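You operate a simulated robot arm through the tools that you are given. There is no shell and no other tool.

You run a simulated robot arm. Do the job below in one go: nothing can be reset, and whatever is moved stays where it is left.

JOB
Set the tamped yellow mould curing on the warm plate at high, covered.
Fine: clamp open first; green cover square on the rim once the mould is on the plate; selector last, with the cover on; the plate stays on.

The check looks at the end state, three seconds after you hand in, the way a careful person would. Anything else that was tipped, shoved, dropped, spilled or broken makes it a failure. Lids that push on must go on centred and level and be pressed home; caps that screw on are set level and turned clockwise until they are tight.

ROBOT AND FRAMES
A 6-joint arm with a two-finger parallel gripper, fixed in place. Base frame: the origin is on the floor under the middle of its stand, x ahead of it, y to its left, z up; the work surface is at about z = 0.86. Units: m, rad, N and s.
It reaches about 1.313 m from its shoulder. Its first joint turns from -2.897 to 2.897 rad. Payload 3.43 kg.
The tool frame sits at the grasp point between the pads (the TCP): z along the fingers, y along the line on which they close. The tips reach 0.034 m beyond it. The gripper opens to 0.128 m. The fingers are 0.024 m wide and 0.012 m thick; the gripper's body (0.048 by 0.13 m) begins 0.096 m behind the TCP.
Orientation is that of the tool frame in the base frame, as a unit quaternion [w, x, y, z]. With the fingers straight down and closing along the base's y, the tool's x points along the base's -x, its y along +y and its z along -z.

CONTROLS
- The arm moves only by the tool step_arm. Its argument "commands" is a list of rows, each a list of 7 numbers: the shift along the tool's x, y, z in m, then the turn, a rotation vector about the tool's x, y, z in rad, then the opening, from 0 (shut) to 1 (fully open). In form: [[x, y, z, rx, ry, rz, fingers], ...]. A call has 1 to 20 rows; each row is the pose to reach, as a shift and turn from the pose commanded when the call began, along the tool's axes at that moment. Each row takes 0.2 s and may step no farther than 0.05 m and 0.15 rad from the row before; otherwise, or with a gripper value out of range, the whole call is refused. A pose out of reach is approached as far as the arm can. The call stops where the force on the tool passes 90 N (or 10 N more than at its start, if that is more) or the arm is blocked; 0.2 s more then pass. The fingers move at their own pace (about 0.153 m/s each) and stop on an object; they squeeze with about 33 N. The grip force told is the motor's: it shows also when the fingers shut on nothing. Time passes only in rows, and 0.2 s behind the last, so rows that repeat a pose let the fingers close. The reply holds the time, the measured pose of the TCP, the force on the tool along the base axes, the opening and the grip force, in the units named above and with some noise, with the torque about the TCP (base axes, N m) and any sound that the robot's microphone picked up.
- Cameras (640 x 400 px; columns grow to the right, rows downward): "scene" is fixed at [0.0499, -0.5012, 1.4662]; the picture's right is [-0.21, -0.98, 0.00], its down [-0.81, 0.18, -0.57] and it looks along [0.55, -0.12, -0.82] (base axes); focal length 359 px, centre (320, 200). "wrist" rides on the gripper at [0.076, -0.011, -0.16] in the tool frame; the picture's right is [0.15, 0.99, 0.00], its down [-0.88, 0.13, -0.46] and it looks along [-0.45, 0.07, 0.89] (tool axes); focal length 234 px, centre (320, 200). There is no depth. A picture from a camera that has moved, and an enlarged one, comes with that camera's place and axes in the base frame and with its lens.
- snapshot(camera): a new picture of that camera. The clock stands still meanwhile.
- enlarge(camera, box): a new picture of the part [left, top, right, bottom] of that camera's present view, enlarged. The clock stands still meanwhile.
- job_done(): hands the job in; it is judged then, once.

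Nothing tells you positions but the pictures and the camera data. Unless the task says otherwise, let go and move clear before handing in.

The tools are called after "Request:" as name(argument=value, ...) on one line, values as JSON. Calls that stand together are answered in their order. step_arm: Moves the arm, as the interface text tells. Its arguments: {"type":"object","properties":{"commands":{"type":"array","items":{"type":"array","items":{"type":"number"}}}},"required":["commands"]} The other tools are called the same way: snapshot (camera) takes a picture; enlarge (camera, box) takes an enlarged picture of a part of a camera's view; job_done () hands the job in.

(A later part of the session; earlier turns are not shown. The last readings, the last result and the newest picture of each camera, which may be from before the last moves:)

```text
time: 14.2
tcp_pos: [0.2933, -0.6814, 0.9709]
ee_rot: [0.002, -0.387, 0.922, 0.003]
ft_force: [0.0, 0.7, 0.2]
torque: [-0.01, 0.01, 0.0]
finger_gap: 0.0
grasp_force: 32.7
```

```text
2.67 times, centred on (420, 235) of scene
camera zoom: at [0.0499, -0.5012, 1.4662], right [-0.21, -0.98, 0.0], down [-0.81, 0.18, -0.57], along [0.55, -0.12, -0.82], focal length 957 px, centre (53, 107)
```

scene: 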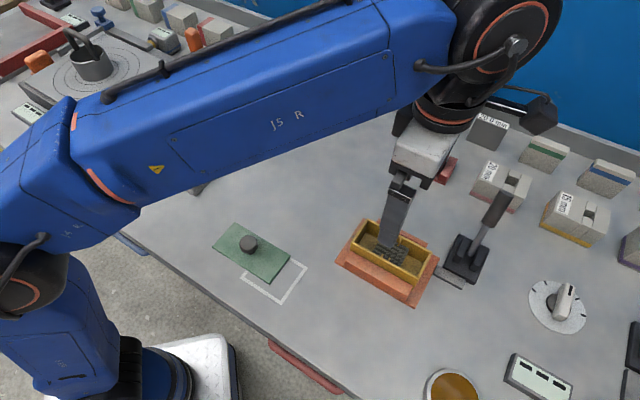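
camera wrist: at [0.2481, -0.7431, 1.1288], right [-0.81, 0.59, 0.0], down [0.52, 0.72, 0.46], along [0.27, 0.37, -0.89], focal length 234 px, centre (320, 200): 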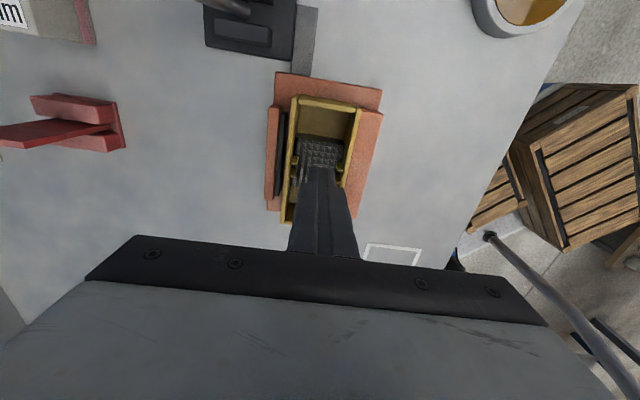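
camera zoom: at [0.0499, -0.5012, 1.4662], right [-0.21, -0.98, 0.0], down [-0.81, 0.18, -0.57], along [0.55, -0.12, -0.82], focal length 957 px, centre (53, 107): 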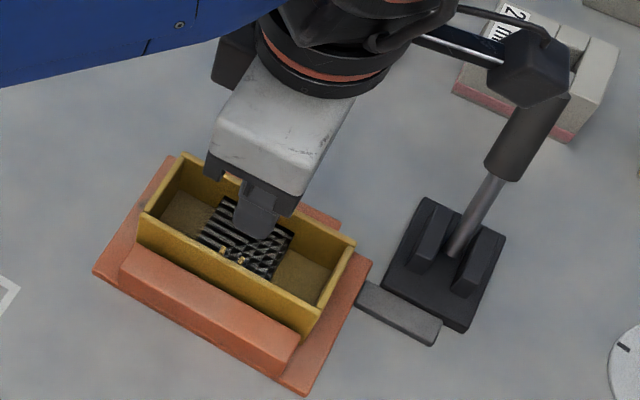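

The fingers slipped off the walls and shut above the mould, so the grip was too shallow. The mould seems not to have moved. I'll back up a little and measure the wall and rail more carefully.

Request:
enlarge(camera="scene", box=[335, 205, 445, 310])

Request:
enlarge(camera="wrist", box=[240, 60, 400, 230])

```text
3.81 times, centred on (390, 258) of scene
camera zoom: at [0.0499, -0.5012, 1.4662], right [-0.21, -0.98, 0.0], down [-0.81, 0.18, -0.57], along [0.55, -0.12, -0.82], focal length 1367 px, centre (53, -19)
```

zoom: 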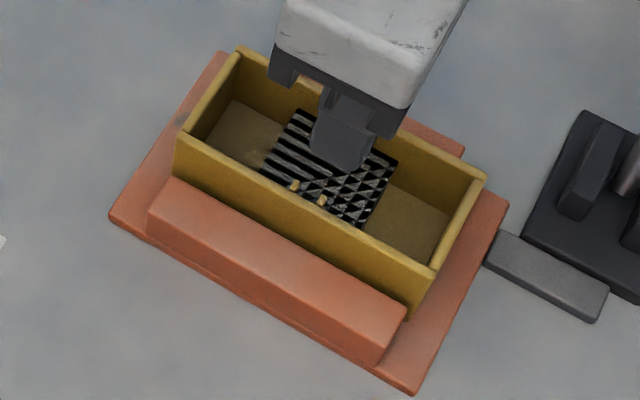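

```text
2.35 times, centred on (320, 145) of wrist
camera zoom: at [0.2481, -0.7431, 1.1288], right [-0.81, 0.59, 0.0], down [0.52, 0.72, 0.46], along [0.27, 0.37, -0.89], focal length 551 px, centre (320, 329)
```

zoom: 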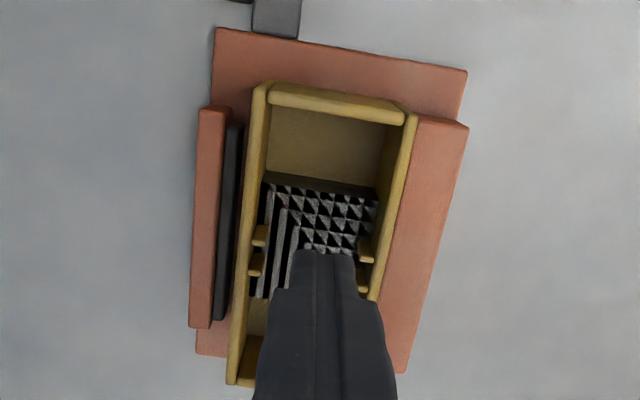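

The mould still sits flat, shifted about 3 mm. Rail and jaw tops come out near z = 0.89 and the rim near 0.92, so I can grip about 8 mm deeper and stay above the rails. I'll open above the rim and lower to that depth.

Request:
step_arm(commands=[[0, 0, -0.01, 0, 0, 0, 0.5], [0, 0, -0.01, 0, 0, 0, 1], [0, 0, -0.01, 0, 0, 0, 1], [0, -0.002, 0.01, 0, 0, 0, 1], [0, -0.002, 0.028, 0, 0, 0, 1], [0, -0.002, 0.0388, 0, 0, 0, 1], [0, -0.002, 0.0388, 0, 0, 0, 1]])

Request:
enlarge(camera="wrist", box=[200, 60, 440, 260])

Request:
enlarge(camera="scene", box=[335, 205, 445, 310])

```text
time: 15.8
tcp_pos: [0.2952, -0.6806, 0.9303]
ee_rot: [0.0, -0.387, 0.922, 0.001]
ft_force: [0.4, -0.4, -0.6]
torque: [-0.02, 0.01, -0.03]
finger_gap: 0.1277
grasp_force: 0.0
```

```text
2.00 times, centred on (320, 160) of wrist
camera zoom: at [0.2499, -0.7443, 1.0902], right [-0.81, 0.59, 0.0], down [0.52, 0.72, 0.46], along [0.27, 0.37, -0.89], focal length 468 px, centre (320, 280)
```

zoom: 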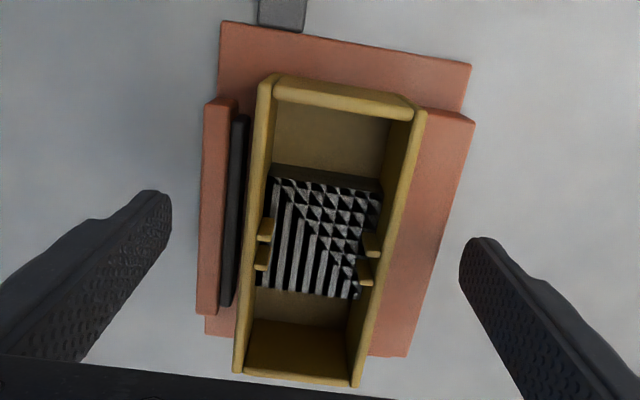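

```text
3.81 times, centred on (390, 258) of scene
camera zoom: at [0.0499, -0.5012, 1.4662], right [-0.21, -0.98, 0.0], down [-0.81, 0.18, -0.57], along [0.55, -0.12, -0.82], focal length 1367 px, centre (53, -19)
```

zoom: 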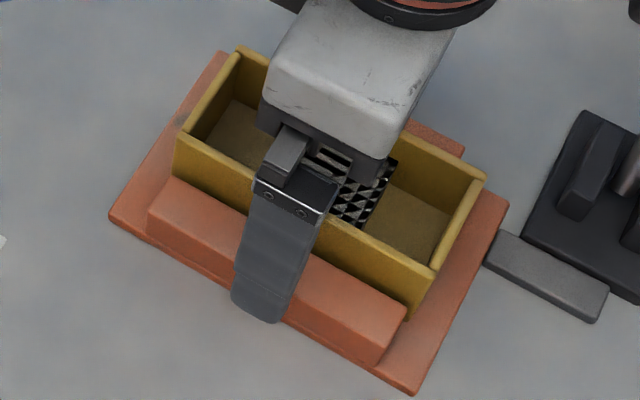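

The TCP axis lines up with the mould's centre in this view. Closing at the new depth and holding longer before any lift.

Request:
step_arm(commands=[[0, 0, 0, 0, 0, 0, 0.6], [0, 0, 0, 0, 0, 0, 0.4], [0, 0, 0, 0, 0, 0, 0.2], [0, 0, 0, 0, 0, 0, 0], [0, 0, 0, 0, 0, 0, 0], [0, 0, 0, 0, 0, 0, 0], [0, 0, 0, 0, 0, 0, 0]])

Request:
enlarge(camera="wrist", box=[200, 60, 440, 260])

Request:
enlarge(camera="scene", box=[335, 205, 445, 310])

```text
time: 17.4
tcp_pos: [0.2946, -0.6823, 0.9324]
ee_rot: [0.002, -0.386, 0.922, 0.003]
ft_force: [-0.3, 0.5, 0.5]
torque: [-0.05, -0.08, -0.08]
finger_gap: 0.0598
grasp_force: 33.2
```

```text
2.00 times, centred on (320, 160) of wrist
camera zoom: at [0.2498, -0.7444, 1.0903], right [-0.81, 0.59, 0.0], down [0.52, 0.72, 0.46], along [0.27, 0.37, -0.89], focal length 468 px, centre (320, 280)
```

zoom: 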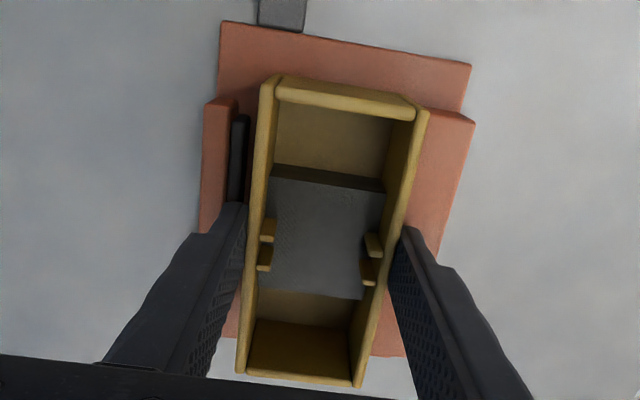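

```text
3.81 times, centred on (390, 258) of scene
camera zoom: at [0.0499, -0.5012, 1.4662], right [-0.21, -0.98, 0.0], down [-0.81, 0.18, -0.57], along [0.55, -0.12, -0.82], focal length 1367 px, centre (53, -19)
```

zoom: 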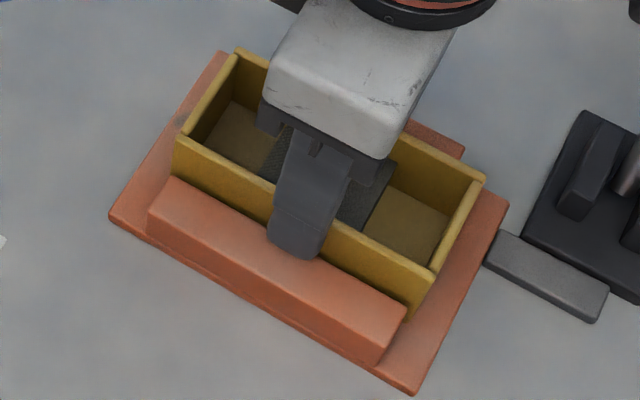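

The grip is on both walls at 59.8 mm with no side load. I'll lift just 3 mm first and read the force and the grip.

Request:
step_arm(commands=[[0, 0, -0.001, 0, 0, 0, 0], [0, 0, -0.002, 0, 0, 0, 0], [0, 0, -0.003, 0, 0, 0, 0], [0, 0, -0.003, 0, 0, 0, 0]])

Request:
enlarge(camera="scene", box=[335, 205, 445, 310])

```text
time: 18.4
tcp_pos: [0.2944, -0.6823, 0.9338]
ee_rot: [0.001, -0.387, 0.922, 0.003]
ft_force: [0.2, 0.2, -2.6]
torque: [-0.01, -0.01, -0.04]
finger_gap: 0.0596
grasp_force: 32.7
```

```text
3.81 times, centred on (390, 258) of scene
camera zoom: at [0.0499, -0.5012, 1.4662], right [-0.21, -0.98, 0.0], down [-0.81, 0.18, -0.57], along [0.55, -0.12, -0.82], focal length 1367 px, centre (53, -19)
```

zoom: 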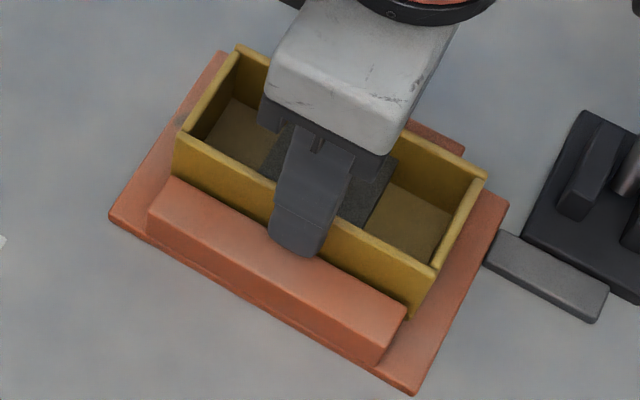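

The tool now carries about 2.6 N and the grip is steady, so the mould is coming up. I'll lift further, slowly.

Request:
step_arm(commands=[[0, 0, -0.003, 0, 0, 0, 0], [0, 0, -0.006, 0, 0, 0, 0], [0, 0, -0.009, 0, 0, 0, 0], [0, 0, -0.012, 0, 0, 0, 0], [0, 0, -0.012, 0, 0, 0, 0]])

Request:
enlarge(camera="scene", box=[335, 205, 445, 310])

Request:
enlarge(camera="wrist", box=[200, 60, 440, 260])

```text
time: 19.6
tcp_pos: [0.2944, -0.6816, 0.9441]
ee_rot: [0.002, -0.387, 0.922, 0.002]
ft_force: [0.7, 0.2, -3.0]
torque: [-0.01, -0.01, 0.01]
finger_gap: 0.0596
grasp_force: 33.5
```

```text
3.81 times, centred on (390, 258) of scene
camera zoom: at [0.0499, -0.5012, 1.4662], right [-0.21, -0.98, 0.0], down [-0.81, 0.18, -0.57], along [0.55, -0.12, -0.82], focal length 1367 px, centre (53, -19)
```

zoom: 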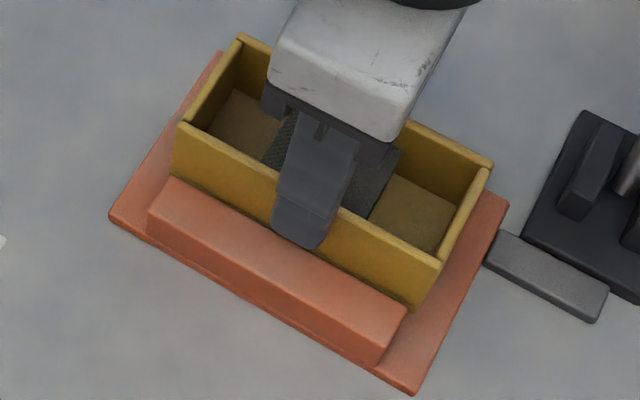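

```text
2.00 times, centred on (320, 160) of wrist
camera zoom: at [0.2493, -0.744, 1.1039], right [-0.81, 0.59, 0.0], down [0.52, 0.72, 0.46], along [0.27, 0.37, -0.89], focal length 468 px, centre (320, 280)
```

zoom: 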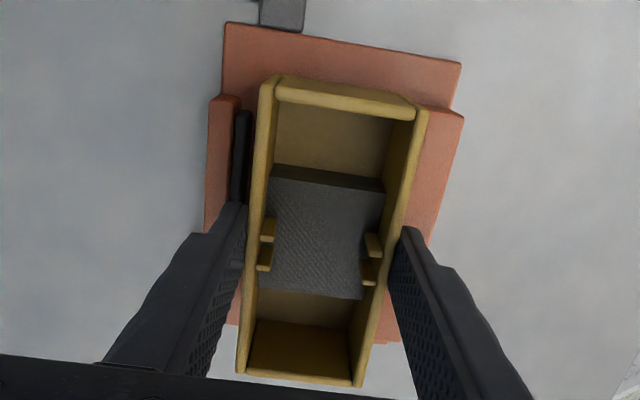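

The mould is clear of the jig, level and firmly held at about 3 N. I'll raise it well above everything and carry it toward the plate in a straight line.

Request:
step_arm(commands=[[0, 0, -0.015, 0, 0, 0, 0], [0, 0, -0.035, 0, 0, 0, 0], [0, 0, -0.06, 0, 0, 0, 0], [0, 0, -0.085, 0, 0, 0, 0], [-0.01, 0, -0.095, 0, 0, 0, 0], [-0.03, 0.001, -0.095, 0, 0, 0, 0], [-0.06, 0.002, -0.095, 0, 0, 0, 0], [-0.09, 0.003, -0.095, 0, 0, 0, 0], [-0.12, 0.004, -0.095, 0, 0, 0, 0], [-0.15, 0.005, -0.095, 0, 0, 0, 0], [-0.18, 0.006, -0.095, 0, 0, 0, 0], [-0.21, 0.0075, -0.095, 0, 0, 0, 0], [-0.24, 0.0085, -0.095, 0, 0, 0, 0], [-0.27, 0.0095, -0.095, 0, 0, 0, 0], [-0.29, 0.0105, -0.095, 0, 0, 0, 0], [-0.3, 0.0105, -0.095, 0, 0, 0, 0], [-0.3, 0.0105, -0.095, 0, 0, 0, 0]])

Request:
snapshot(camera="wrist")

Request:
snapshot(camera="scene")

```text
time: 23.1
tcp_pos: [0.498, -0.461, 1.0421]
ee_rot: [0.002, -0.387, 0.922, 0.003]
ft_force: [0.1, 0.0, -2.6]
torque: [-0.02, -0.01, 0.02]
finger_gap: 0.0595
grasp_force: 33.1
```

```text
taken
camera wrist: at [0.4519, -0.5226, 1.2008], right [-0.81, 0.59, 0.0], down [0.52, 0.72, 0.46], along [0.27, 0.37, -0.89], focal length 234 px, centre (320, 200)
```

wrist: 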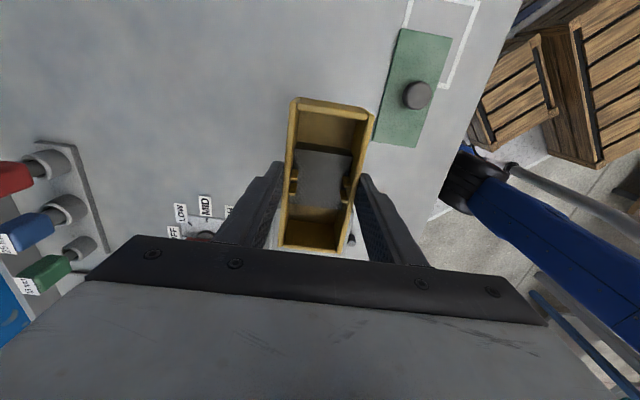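

```text
taken
```

scene: 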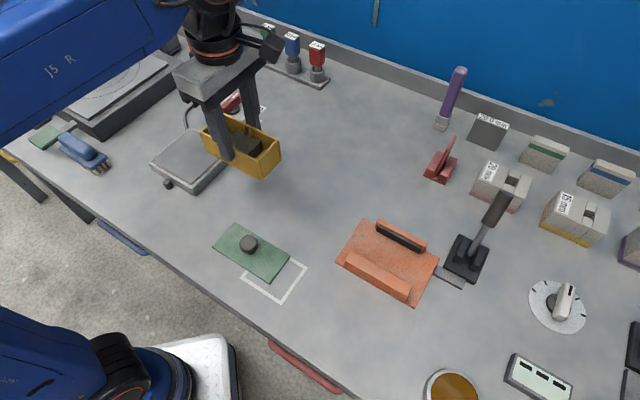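

The mould is still steady. The plate's top looks to be about z = 0.885 with its centre near (0.613, -0.340). I'll carry the mould the rest of the way, staying high, and check alignment.

Request:
step_arm(commands=[[-0.01, 0, 0, 0, 0, 0, 0], [-0.03, 0.0005, 0, 0, 0, 0, 0], [-0.06, 0.001, 0, 0, 0, 0, 0], [-0.09, 0.001, 0, 0, 0, 0, 0], [-0.12, 0.0015, 0, 0, 0, 0, 0], [-0.15, 0.0017, 0, 0, 0, 0, 0], [-0.1675, 0.0017, 0, 0, 0, 0, 0], [-0.1675, 0.0017, 0, 0, 0, 0, 0]])

Request:
snapshot(camera="wrist")

Request:
snapshot(camera="scene")

Request:
enlarge(camera="wrist", box=[200, 60, 440, 260])

Request:
enlarge(camera="scene", box=[130, 70, 270, 210])

```text
time: 24.9
tcp_pos: [0.6131, -0.3397, 1.0418]
ee_rot: [0.002, -0.386, 0.922, 0.002]
ft_force: [0.3, 0.0, -3.3]
torque: [0.02, 0.02, 0.01]
finger_gap: 0.0598
grasp_force: 33.2
```

```text
taken
camera wrist: at [0.5682, -0.4029, 1.2008], right [-0.81, 0.59, 0.0], down [0.52, 0.72, 0.46], along [0.27, 0.37, -0.89], focal length 234 px, centre (320, 200)
```

wrist: 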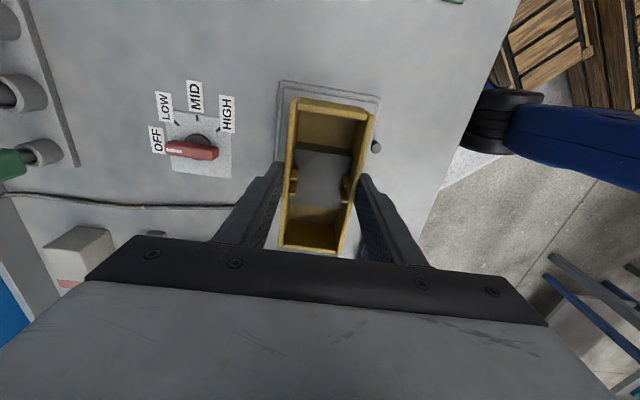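

```text
taken
```

scene: 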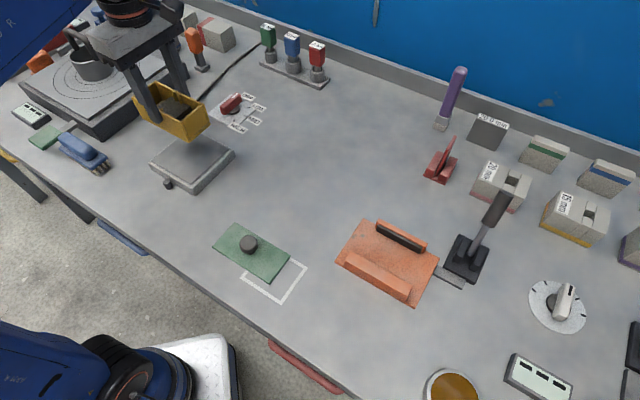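

```text
2.00 times, centred on (320, 160) of wrist
camera zoom: at [0.5682, -0.4029, 1.2008], right [-0.81, 0.59, 0.0], down [0.52, 0.72, 0.46], along [0.27, 0.37, -0.89], focal length 468 px, centre (320, 280)
```

zoom: 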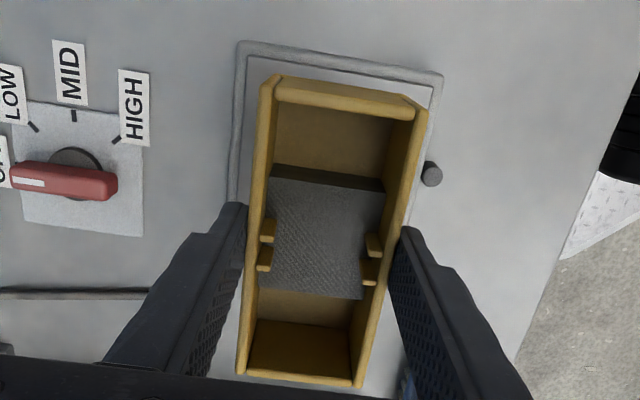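

```text
2.86 times, centred on (200, 140) of scene
camera zoom: at [0.0499, -0.5012, 1.4662], right [-0.21, -0.98, 0.0], down [-0.81, 0.18, -0.57], along [0.55, -0.12, -0.82], focal length 1025 px, centre (663, 371)
```

zoom: 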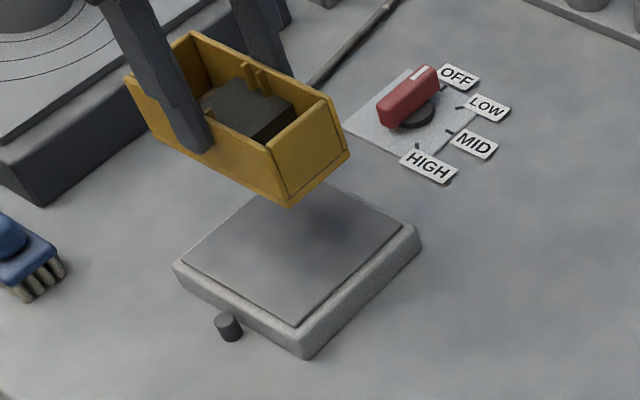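

The plate comes out with its top at about z = 0.890 and its centre at (0.6085, -0.341), so I need a 4–5 mm correction. I'll shift, descend most of the way and stop about 2 cm above the plate.

Request:
step_arm(commands=[[0.0036, 0.004, 0, 0, 0, 0, 0], [0.0036, 0.004, 0.02, 0, 0, 0, 0], [0.0036, 0.004, 0.045, 0, 0, 0, 0], [0.0036, 0.004, 0.065, 0, 0, 0, 0], [0.0036, 0.004, 0.07, 0, 0, 0, 0], [0.0036, 0.004, 0.07, 0, 0, 0, 0]])

Request:
enlarge(camera="wrist", box=[200, 60, 440, 260])

Request:
enlarge(camera="scene", box=[130, 100, 250, 210])

```text
time: 26.4
tcp_pos: [0.6088, -0.3407, 0.9714]
ee_rot: [0.001, -0.387, 0.922, 0.003]
ft_force: [0.2, 0.0, -2.2]
torque: [-0.01, 0.03, -0.02]
finger_gap: 0.0598
grasp_force: 32.8
```

```text
2.00 times, centred on (320, 160) of wrist
camera zoom: at [0.5633, -0.4025, 1.1305], right [-0.81, 0.59, 0.0], down [0.52, 0.72, 0.46], along [0.27, 0.37, -0.89], focal length 468 px, centre (320, 280)
```

zoom: 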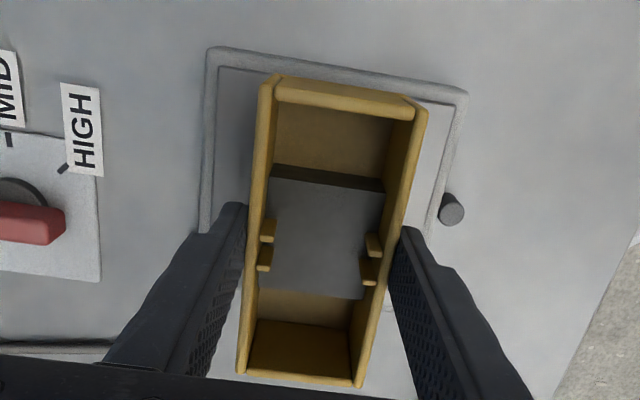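

```text
3.64 times, centred on (190, 155) of scene
camera zoom: at [0.0499, -0.5012, 1.4662], right [-0.21, -0.98, 0.0], down [-0.81, 0.18, -0.57], along [0.55, -0.12, -0.82], focal length 1305 px, centre (793, 364)
```

zoom: 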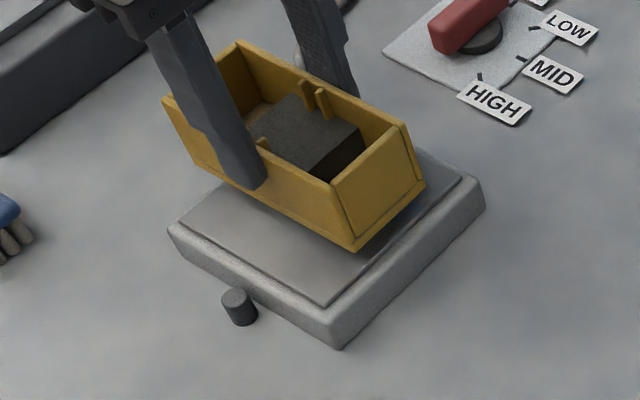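

The mould is centred over the plate within about 1 mm and square to it. I'll lower in fine steps until it touches.

Request:
step_arm(commands=[[0, 0.001, 0.004, 0, 0, 0, 0], [0, 0.001, 0.008, 0, 0, 0, 0], [0, 0.001, 0.011, 0, 0, 0, 0], [0, 0.001, 0.013, 0, 0, 0, 0], [0, 0.001, 0.013, 0, 0, 0, 0]])

Request:
enlarge(camera="scene", box=[130, 100, 250, 210])

```text
time: 27.6
tcp_pos: [0.6086, -0.3386, 0.9586]
ee_rot: [0.001, -0.387, 0.922, 0.003]
ft_force: [-0.2, -0.5, -2.4]
torque: [-0.01, 0.01, 0.02]
finger_gap: 0.0599
grasp_force: 32.8
```

```text
3.64 times, centred on (190, 155) of scene
camera zoom: at [0.0499, -0.5012, 1.4662], right [-0.21, -0.98, 0.0], down [-0.81, 0.18, -0.57], along [0.55, -0.12, -0.82], focal length 1305 px, centre (793, 364)
```

zoom: 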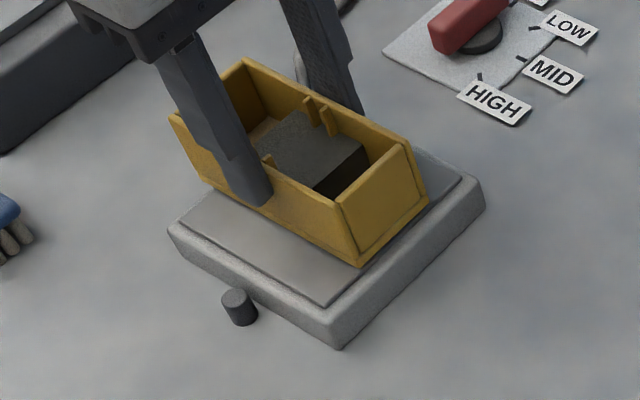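

Not touching yet. I'll continue in 1–2 mm steps.

Request:
step_arm(commands=[[0, 0, 0.0015, 0, 0, 0, 0], [0, 0, 0.003, 0, 0, 0, 0], [0, 0, 0.0045, 0, 0, 0, 0], [0, 0, 0.0045, 0, 0, 0, 0]])

```text
time: 28.6
tcp_pos: [0.6074, -0.3397, 0.9566]
ee_rot: [0.003, -0.387, 0.922, 0.002]
ft_force: [-0.1, -1.3, 7.3]
torque: [-0.35, -0.19, -0.09]
finger_gap: 0.0596
grasp_force: 32.2
```

Contact: the load went from -2.6 N to +7.3 N, so the mould is resting on the plate. I'll check that it sits flat before letting go.

Request:
step_arm(commands=[[0, 0, -0.0008, 0, 0, 0, 0], [0, 0, -0.0008, 0, 0, 0, 0]])

Request:
enlarge(camera="scene", box=[130, 100, 250, 210])

Request:
enlarge(camera="wrist", box=[200, 60, 440, 260])

```text
time: 29.1
tcp_pos: [0.6079, -0.3382, 0.9554]
ee_rot: [0.001, -0.387, 0.922, 0.003]
ft_force: [-1.4, -0.3, 2.2]
torque: [-0.08, -0.06, -0.02]
finger_gap: 0.0596
grasp_force: 33.1
```

```text
3.64 times, centred on (190, 155) of scene
camera zoom: at [0.0499, -0.5012, 1.4662], right [-0.21, -0.98, 0.0], down [-0.81, 0.18, -0.57], along [0.55, -0.12, -0.82], focal length 1305 px, centre (793, 364)
```

zoom: 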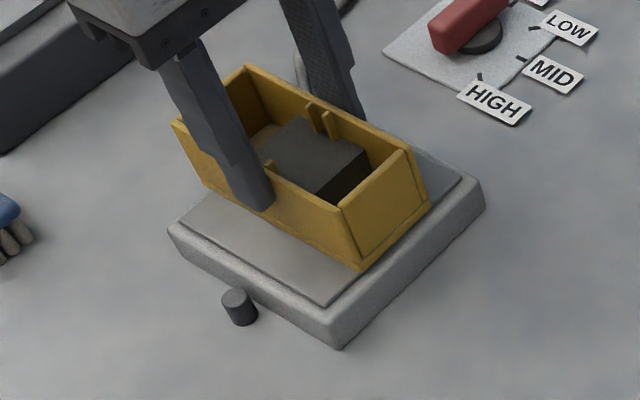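

```text
2.00 times, centred on (320, 160) of wrist
camera zoom: at [0.5622, -0.4016, 1.1143], right [-0.81, 0.59, 0.0], down [0.52, 0.72, 0.46], along [0.27, 0.37, -0.89], focal length 468 px, centre (320, 280)
```

zoom: 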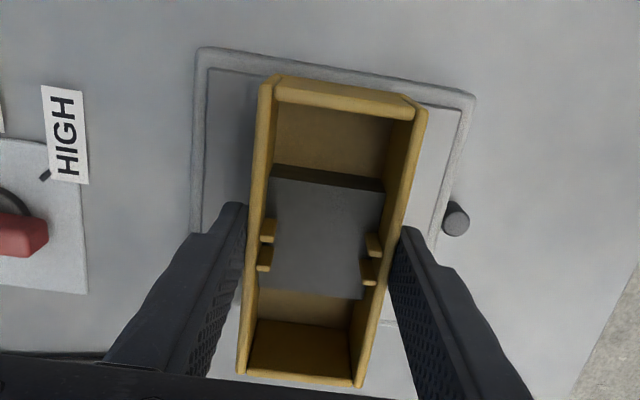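

The mould sits flat and square on the plate. Releasing and rising straight up.

Request:
step_arm(commands=[[0, 0, 0, 0, 0, 0, 0.55], [0, 0, 0, 0, 0, 0, 0.7], [0, 0, 0, 0, 0, 0, 1], [0, 0, 0, 0, 0, 0, 1], [0, 0, -0.02, 0, 0, 0, 1], [0, 0, -0.06, 0, 0, 0, 1], [0, 0, -0.1, 0, 0, 0, 1], [0, 0, -0.1, 0, 0, 0, 1]])

Request:
snapshot(camera="wrist")

Request:
enlarge(camera="wrist", box=[200, 60, 440, 260])

Request:
enlarge(camera="scene", box=[130, 100, 250, 210])

```text
time: 30.9
tcp_pos: [0.6046, -0.3398, 1.056]
ee_rot: [0.002, -0.387, 0.922, 0.003]
ft_force: [-0.1, -0.6, 0.5]
torque: [-0.01, -0.05, 0.01]
finger_gap: 0.1281
grasp_force: 0.0
```

```text
taken
camera wrist: at [0.5601, -0.4024, 1.2148], right [-0.81, 0.59, 0.0], down [0.52, 0.72, 0.46], along [0.27, 0.37, -0.89], focal length 234 px, centre (320, 200)
```

wrist: 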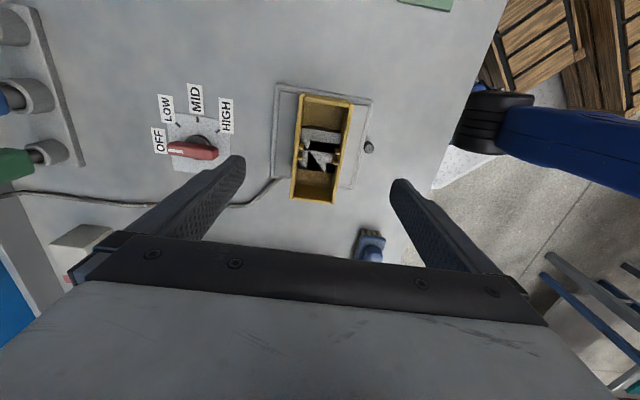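

```text
2.00 times, centred on (320, 160) of wrist
camera zoom: at [0.5601, -0.4024, 1.2148], right [-0.81, 0.59, 0.0], down [0.52, 0.72, 0.46], along [0.27, 0.37, -0.89], focal length 468 px, centre (320, 280)
```

zoom: 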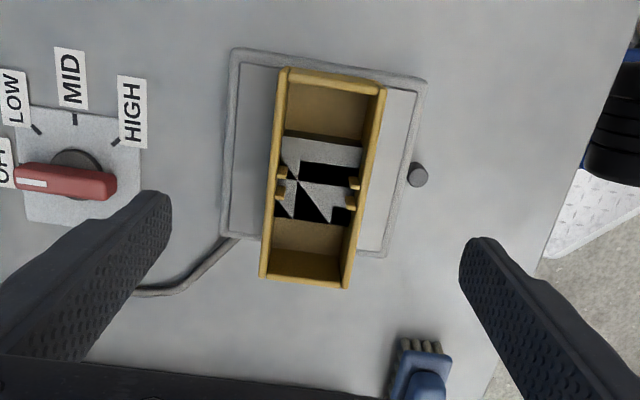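

```text
3.64 times, centred on (190, 155) of scene
camera zoom: at [0.0499, -0.5012, 1.4662], right [-0.21, -0.98, 0.0], down [-0.81, 0.18, -0.57], along [0.55, -0.12, -0.82], focal length 1305 px, centre (793, 364)
```

zoom: 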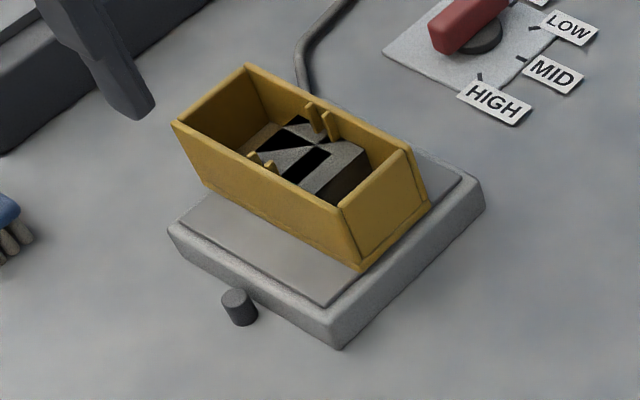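

The mould stands free on the plate, centred within about 2 mm and at about 45.5°. Next is the green cover; I'll move over it at a safe height for a close look.

Request:
step_arm(commands=[[0.02, 0.008, 0, 0, 0, 0, 1], [0.06, 0.025, 0, 0, 0, 0, 1], [0.1, 0.042, 0, 0, 0, 0, 1], [0.14, 0.059, 0, 0, 0, 0, 1], [0.18, 0.076, 0, 0, 0, 0, 1], [0.22, 0.093, 0, 0, 0, 0, 1], [0.241, 0.101, 0, 0, 0, 0, 1], [0.241, 0.101, 0, 0, 0, 0, 1]])

Request:
snapshot(camera="wrist")

Request:
enlarge(camera="wrist", box=[230, 60, 410, 220])

Request:
snapshot(camera="scene")

```text
time: 32.8
tcp_pos: [0.3653, -0.4397, 1.0536]
ee_rot: [0.002, -0.387, 0.922, 0.003]
ft_force: [1.0, 0.1, -0.3]
torque: [-0.01, 0.0, -0.02]
finger_gap: 0.1281
grasp_force: 0.0
```

```text
taken
camera wrist: at [0.3203, -0.5024, 1.2122], right [-0.81, 0.59, 0.0], down [0.52, 0.72, 0.46], along [0.27, 0.37, -0.89], focal length 234 px, centre (320, 200)
```

wrist: 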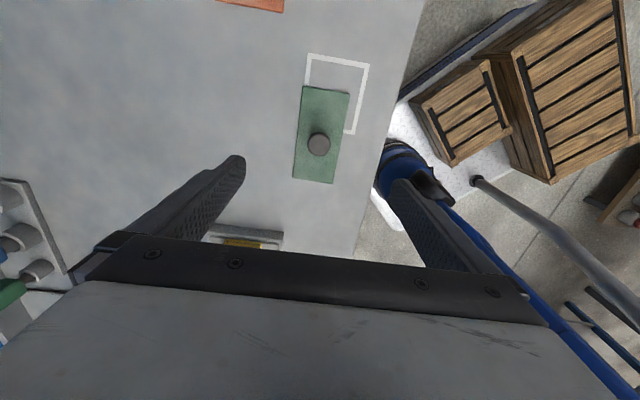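

```text
2.50 times, centred on (320, 140) of wrist
camera zoom: at [0.3203, -0.5024, 1.2122], right [-0.81, 0.59, 0.0], down [0.52, 0.72, 0.46], along [0.27, 0.37, -0.89], focal length 585 px, centre (320, 350)
```

zoom: 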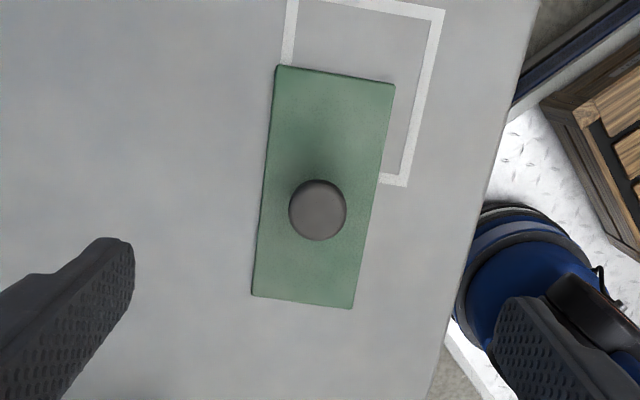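

```text
taken
```

scene: 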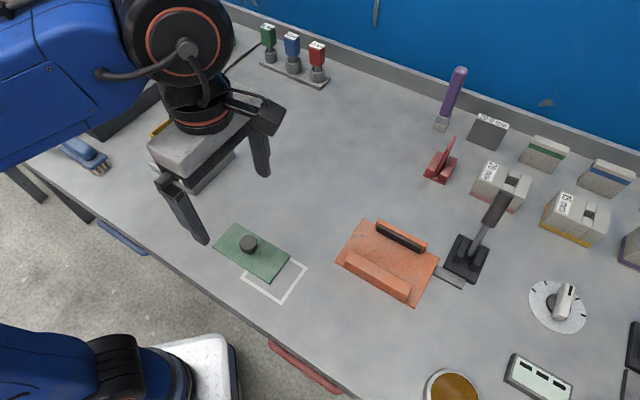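

The knob is centred at about (0.365, -0.441) with its top near z = 0.90 and a 31 mm diameter. The cover lies at about 45°, and I'm centred over it within 1 mm. I'll descend around the knob.

Request:
step_arm(commands=[[0.0008, 0, 0.03, 0, 0, 0, 0.8], [0.0008, 0, 0.07, 0, 0, 0, 0.6], [0.0008, 0, 0.11, 0, 0, 0, 0.6], [0.0008, 0, 0.13, 0, 0, 0, 0.6], [0.0008, 0, 0.13, 0, 0, 0, 0.6]])

Request:
enlarge(camera="wrist", box=[200, 60, 440, 260])

Request:
enlarge(camera="scene", box=[200, 190, 320, 310])

```text
time: 34.0
tcp_pos: [0.3646, -0.441, 0.924]
ee_rot: [0.001, -0.387, 0.922, 0.001]
ft_force: [-0.3, -0.3, -0.3]
torque: [-0.01, 0.0, 0.01]
finger_gap: 0.077
grasp_force: 0.2
```

```text
2.00 times, centred on (320, 160) of wrist
camera zoom: at [0.3198, -0.5034, 1.0831], right [-0.81, 0.59, 0.0], down [0.52, 0.72, 0.46], along [0.27, 0.37, -0.89], focal length 468 px, centre (320, 280)
```

zoom: 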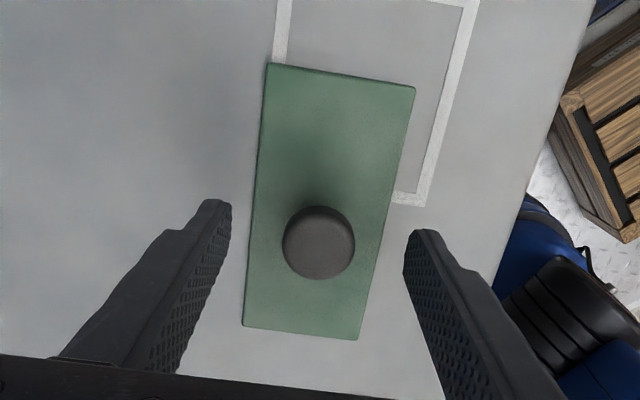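

```text
3.33 times, centred on (260, 250) of scene
camera zoom: at [0.0499, -0.5012, 1.4662], right [-0.21, -0.98, 0.0], down [-0.81, 0.18, -0.57], along [0.55, -0.12, -0.82], focal length 1196 px, centre (520, 33)
```

zoom: 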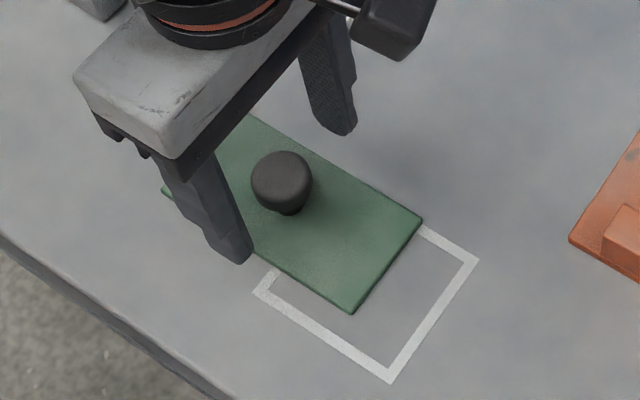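

The fingers straddle the knob evenly. I'll go down the last 15 mm, so the tips sit just above the cover plate, then close.

Request:
step_arm(commands=[[0, 0, 0.005, 0, 0, 0, 0.6], [0, 0, 0.01, 0, 0, 0, 0.6], [0, 0, 0.0145, 0, 0, 0, 0.6], [0, 0, 0.0145, 0, 0, 0, 0.4], [0, 0, 0.0145, 0, 0, 0, 0.2], [0, 0, 0.0145, 0, 0, 0, 0], [0, 0, 0.0145, 0, 0, 0, 0], [0, 0, 0.0145, 0, 0, 0, 0]])

Request:
enlarge(camera="wrist", box=[200, 60, 440, 260])

Request:
enlarge(camera="scene", box=[200, 190, 320, 310])

```text
time: 35.8
tcp_pos: [0.3666, -0.4401, 0.9108]
ee_rot: [0.001, -0.387, 0.922, 0.003]
ft_force: [0.6, 0.4, 0.2]
torque: [0.0, 0.01, -0.03]
finger_gap: 0.0307
grasp_force: 33.1
```

```text
2.00 times, centred on (320, 160) of wrist
camera zoom: at [0.3201, -0.503, 1.0694], right [-0.81, 0.59, 0.0], down [0.52, 0.72, 0.46], along [0.27, 0.37, -0.89], focal length 468 px, centre (320, 280)
```

zoom: 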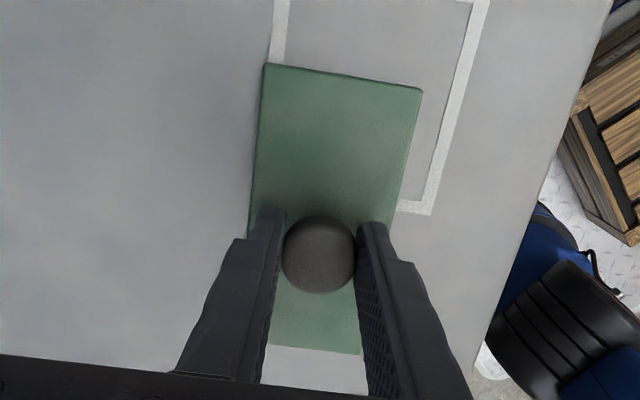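

```text
3.33 times, centred on (260, 250) of scene
camera zoom: at [0.0499, -0.5012, 1.4662], right [-0.21, -0.98, 0.0], down [-0.81, 0.18, -0.57], along [0.55, -0.12, -0.82], focal length 1196 px, centre (520, 33)
```

zoom: 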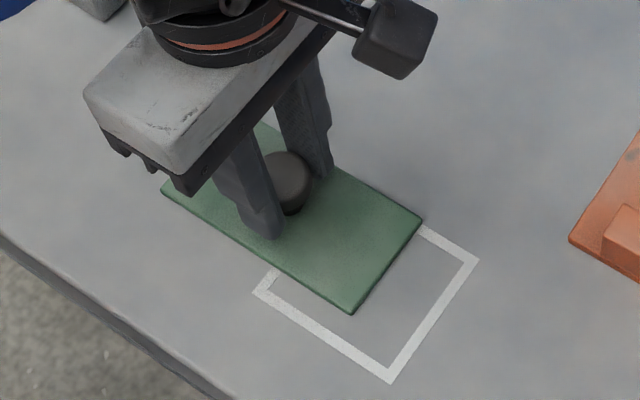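

The knob is held at 30.7 mm, centred in the pads. Lifting a little to check.

Request:
step_arm(commands=[[0, 0, -0.002, 0, 0, 0, 0], [0, 0, -0.005, 0, 0, 0, 0], [0, 0, -0.01, 0, 0, 0, 0], [0, 0, -0.02, 0, 0, 0, 0], [0, 0, -0.02, 0, 0, 0, 0]])

Request:
enlarge(camera="wrist", box=[200, 60, 440, 260])

Request:
enlarge(camera="scene", box=[200, 190, 320, 310])

```text
time: 37.0
tcp_pos: [0.3649, -0.4401, 0.9315]
ee_rot: [0.002, -0.386, 0.922, 0.003]
ft_force: [0.3, 0.1, -1.0]
torque: [-0.01, -0.02, -0.02]
finger_gap: 0.0303
grasp_force: 33.2
```

```text
2.00 times, centred on (320, 160) of wrist
camera zoom: at [0.3207, -0.5029, 1.0896], right [-0.81, 0.59, 0.0], down [0.52, 0.72, 0.46], along [0.27, 0.37, -0.89], focal length 468 px, centre (320, 280)
```

zoom: 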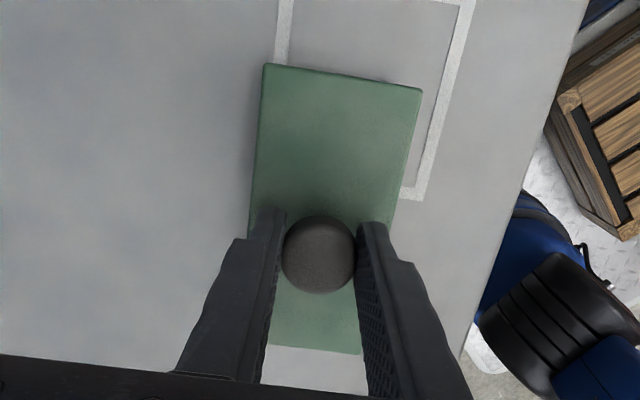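

```text
3.33 times, centred on (260, 250) of scene
camera zoom: at [0.0499, -0.5012, 1.4662], right [-0.21, -0.98, 0.0], down [-0.81, 0.18, -0.57], along [0.55, -0.12, -0.82], focal length 1196 px, centre (520, 33)
```

zoom: 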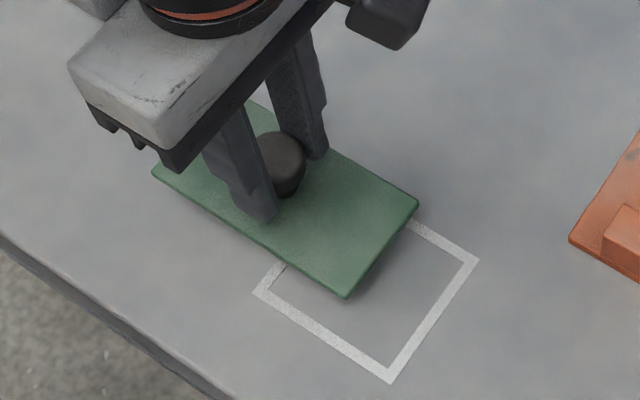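

The cover lifts level, weighing about 1 N. Before carrying it, I'll measure its angle in the grip with a closer zoom.

Request:
enlarge(camera="wrist", box=[275, 85, 385, 180])

Request:
enlarge(camera="wrist", box=[270, 180, 370, 250])

```text
4.21 times, centred on (330, 132) of wrist
camera zoom: at [0.3207, -0.5029, 1.0896], right [-0.81, 0.59, 0.0], down [0.52, 0.72, 0.46], along [0.27, 0.37, -0.89], focal length 986 px, centre (278, 484)
```

zoom: 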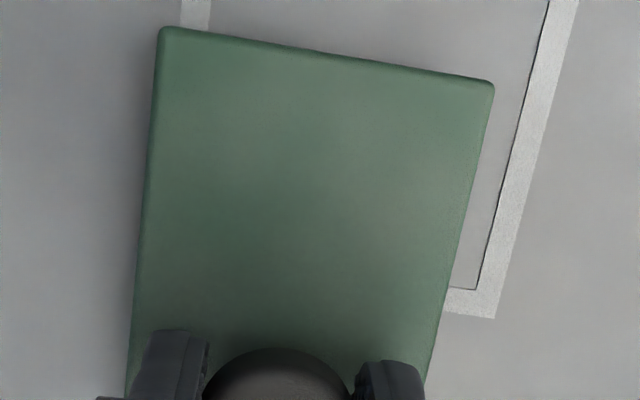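

```text
5.71 times, centred on (320, 215) of wrist
camera zoom: at [0.3207, -0.5029, 1.0896], right [-0.81, 0.59, 0.0], down [0.52, 0.72, 0.46], along [0.27, 0.37, -0.89], focal length 1338 px, centre (320, 114)
```

zoom: 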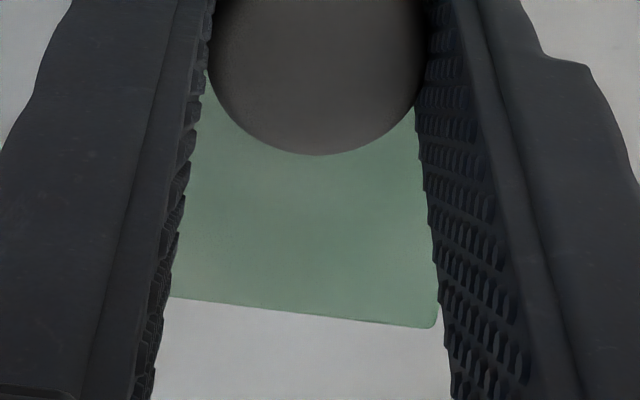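

The cover sits square in the grip, within about 0.3° and 1 mm of the tool axes. That matches how the mould was held, so returning to the same XY centres it. I'll lift and carry it over the mould.

Request:
step_arm(commands=[[0, 0, -0.03, 0, 0, 0, 0], [0, 0, -0.07, 0, 0, 0, 0], [0, 0, -0.11, 0, 0, 0, 0], [-0.01, -0.004, -0.125, 0, 0, 0, 0], [-0.035, -0.015, -0.125, 0, 0, 0, 0], [-0.07, -0.029, -0.125, 0, 0, 0, 0], [-0.105, -0.044, -0.125, 0, 0, 0, 0], [-0.14, -0.059, -0.125, 0, 0, 0, 0], [-0.175, -0.073, -0.125, 0, 0, 0, 0], [-0.21, -0.088, -0.125, 0, 0, 0, 0], [-0.233, -0.0977, -0.125, 0, 0, 0, 0], [-0.2415, -0.1013, -0.125, 0, 0, 0, 0], [-0.2415, -0.1013, -0.125, 0, 0, 0, 0]])

Request:
snapshot(camera="wrist")

Request:
snapshot(camera="scene")

Request:
enlarge(camera="scene", box=[130, 70, 270, 210])

```text
time: 39.8
tcp_pos: [0.6088, -0.3402, 1.0585]
ee_rot: [0.002, -0.386, 0.922, 0.003]
ft_force: [0.2, -0.4, -0.3]
torque: [-0.01, 0.01, 0.0]
finger_gap: 0.0307
grasp_force: 32.8
```

```text
taken
camera wrist: at [0.5628, -0.4026, 1.216], right [-0.81, 0.59, 0.0], down [0.52, 0.72, 0.46], along [0.27, 0.37, -0.89], focal length 234 px, centre (320, 200)
```

wrist: 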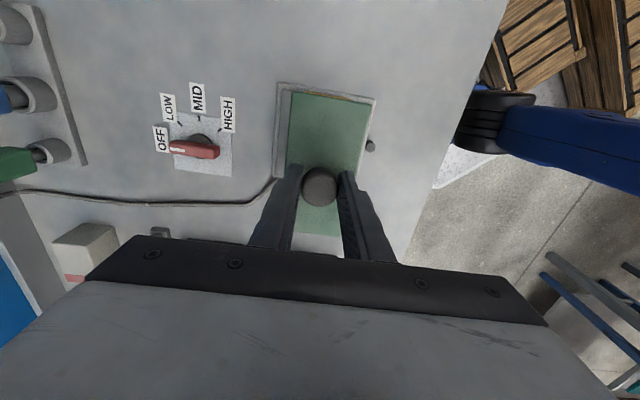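

```text
taken
```

scene: 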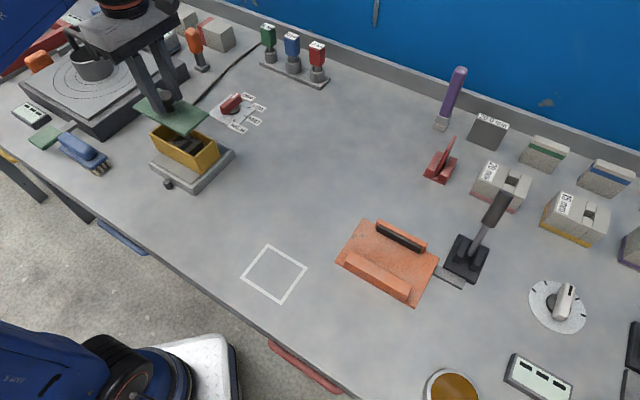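

```text
2.86 times, centred on (200, 140) of scene
camera zoom: at [0.0499, -0.5012, 1.4662], right [-0.21, -0.98, 0.0], down [-0.81, 0.18, -0.57], along [0.55, -0.12, -0.82], focal length 1025 px, centre (663, 371)
```

zoom: 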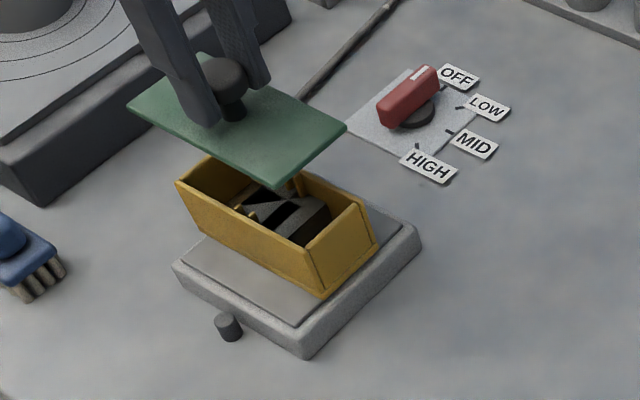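

The cover is over the mould within 1 mm. I'll lower it to about 1 cm above the rim and check all sides.

Request:
step_arm(commands=[[0.0003, 0.001, 0.01, 0, 0, 0, 0], [0.0003, 0.001, 0.03, 0, 0, 0, 0], [0.0003, 0.001, 0.045, 0, 0, 0, 0], [0.0003, 0.001, 0.052, 0, 0, 0, 0], [0.0003, 0.001, 0.052, 0, 0, 0, 0]])

Request:
enlarge(camera="scene", box=[130, 90, 250, 210])

Request:
enlarge(camera="wrist", box=[200, 60, 440, 260])

```text
time: 41.0
tcp_pos: [0.607, -0.3381, 1.0053]
ee_rot: [0.001, -0.386, 0.922, 0.003]
ft_force: [0.8, 0.0, 0.4]
torque: [-0.03, -0.01, 0.01]
finger_gap: 0.0303
grasp_force: 33.2
```

```text
3.33 times, centred on (190, 150) of scene
camera zoom: at [0.0499, -0.5012, 1.4662], right [-0.21, -0.98, 0.0], down [-0.81, 0.18, -0.57], along [0.55, -0.12, -0.82], focal length 1196 px, centre (753, 367)
```

zoom: 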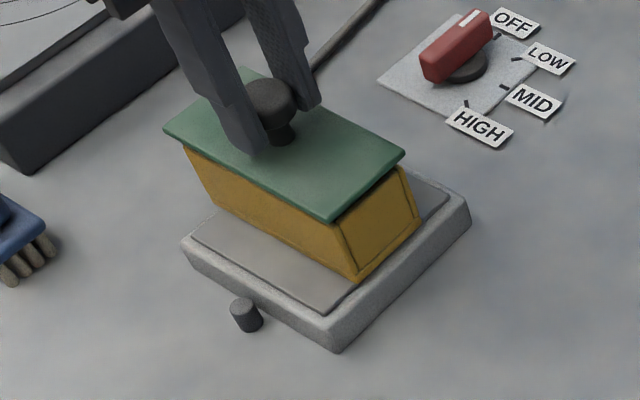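

```text
2.00 times, centred on (320, 160) of wrist
camera zoom: at [0.5613, -0.4009, 1.1632], right [-0.81, 0.59, 0.0], down [0.52, 0.72, 0.46], along [0.27, 0.37, -0.89], focal length 468 px, centre (320, 280)
```

zoom: 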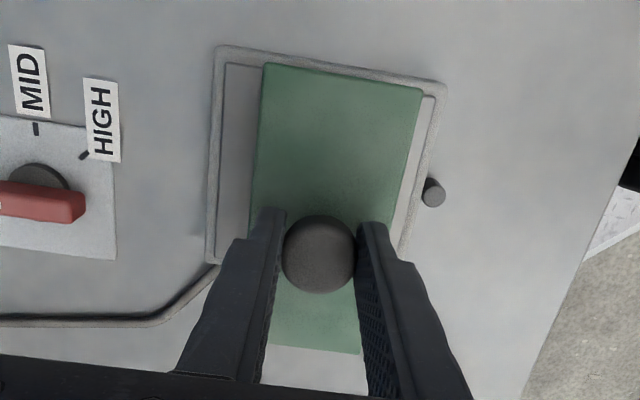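

It's about 1 cm above the rim, level, and overhanging evenly. I'll nudge it 1 mm and lower until it touches.

Request:
step_arm(commands=[[0.0003, -0.001, 0.002, 0, 0, 0, 0], [0.0003, -0.001, 0.004, 0, 0, 0, 0], [0.0003, -0.001, 0.006, 0, 0, 0, 0], [0.0003, -0.001, 0.0075, 0, 0, 0, 0], [0.0003, -0.001, 0.0075, 0, 0, 0, 0]])

Request:
enlarge(camera="scene", box=[130, 90, 250, 210])

```text
time: 42.1
tcp_pos: [0.6067, -0.3412, 0.9965]
ee_rot: [0.002, -0.387, 0.922, 0.003]
ft_force: [0.5, -0.5, -1.1]
torque: [-0.01, 0.01, -0.02]
finger_gap: 0.0305
grasp_force: 33.3
```

```text
3.33 times, centred on (190, 150) of scene
camera zoom: at [0.0499, -0.5012, 1.4662], right [-0.21, -0.98, 0.0], down [-0.81, 0.18, -0.57], along [0.55, -0.12, -0.82], focal length 1196 px, centre (753, 367)
```

zoom: 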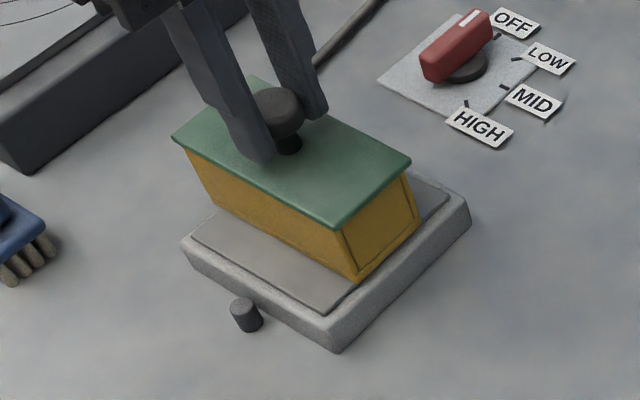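

Nearly down, and no contact yet. Continuing in 1 mm steps.

Request:
step_arm(commands=[[0, 0, 0.001, 0, 0, 0, 0], [0, 0, 0.002, 0, 0, 0, 0], [0, 0, 0.003, 0, 0, 0, 0], [0, 0, 0.003, 0, 0, 0, 0]])

Request:
enlarge(camera="scene", box=[130, 90, 250, 210])

```text
time: 43.1
tcp_pos: [0.6071, -0.3389, 0.9941]
ee_rot: [0.003, -0.387, 0.922, 0.003]
ft_force: [2.6, -3.9, 13.6]
torque: [-0.1, -0.04, 0.0]
finger_gap: 0.0304
grasp_force: 32.7
```

```text
3.33 times, centred on (190, 150) of scene
camera zoom: at [0.0499, -0.5012, 1.4662], right [-0.21, -0.98, 0.0], down [-0.81, 0.18, -0.57], along [0.55, -0.12, -0.82], focal length 1196 px, centre (753, 367)
```

zoom: 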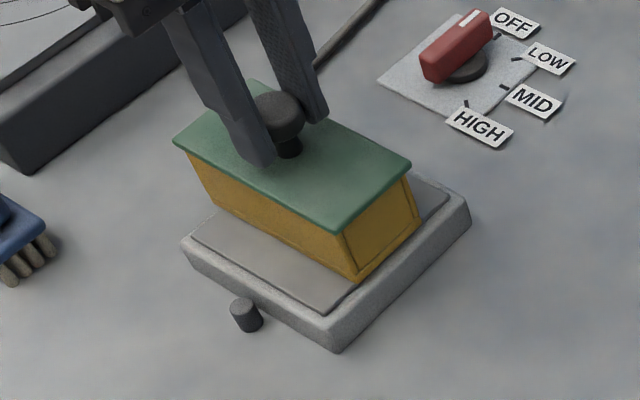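

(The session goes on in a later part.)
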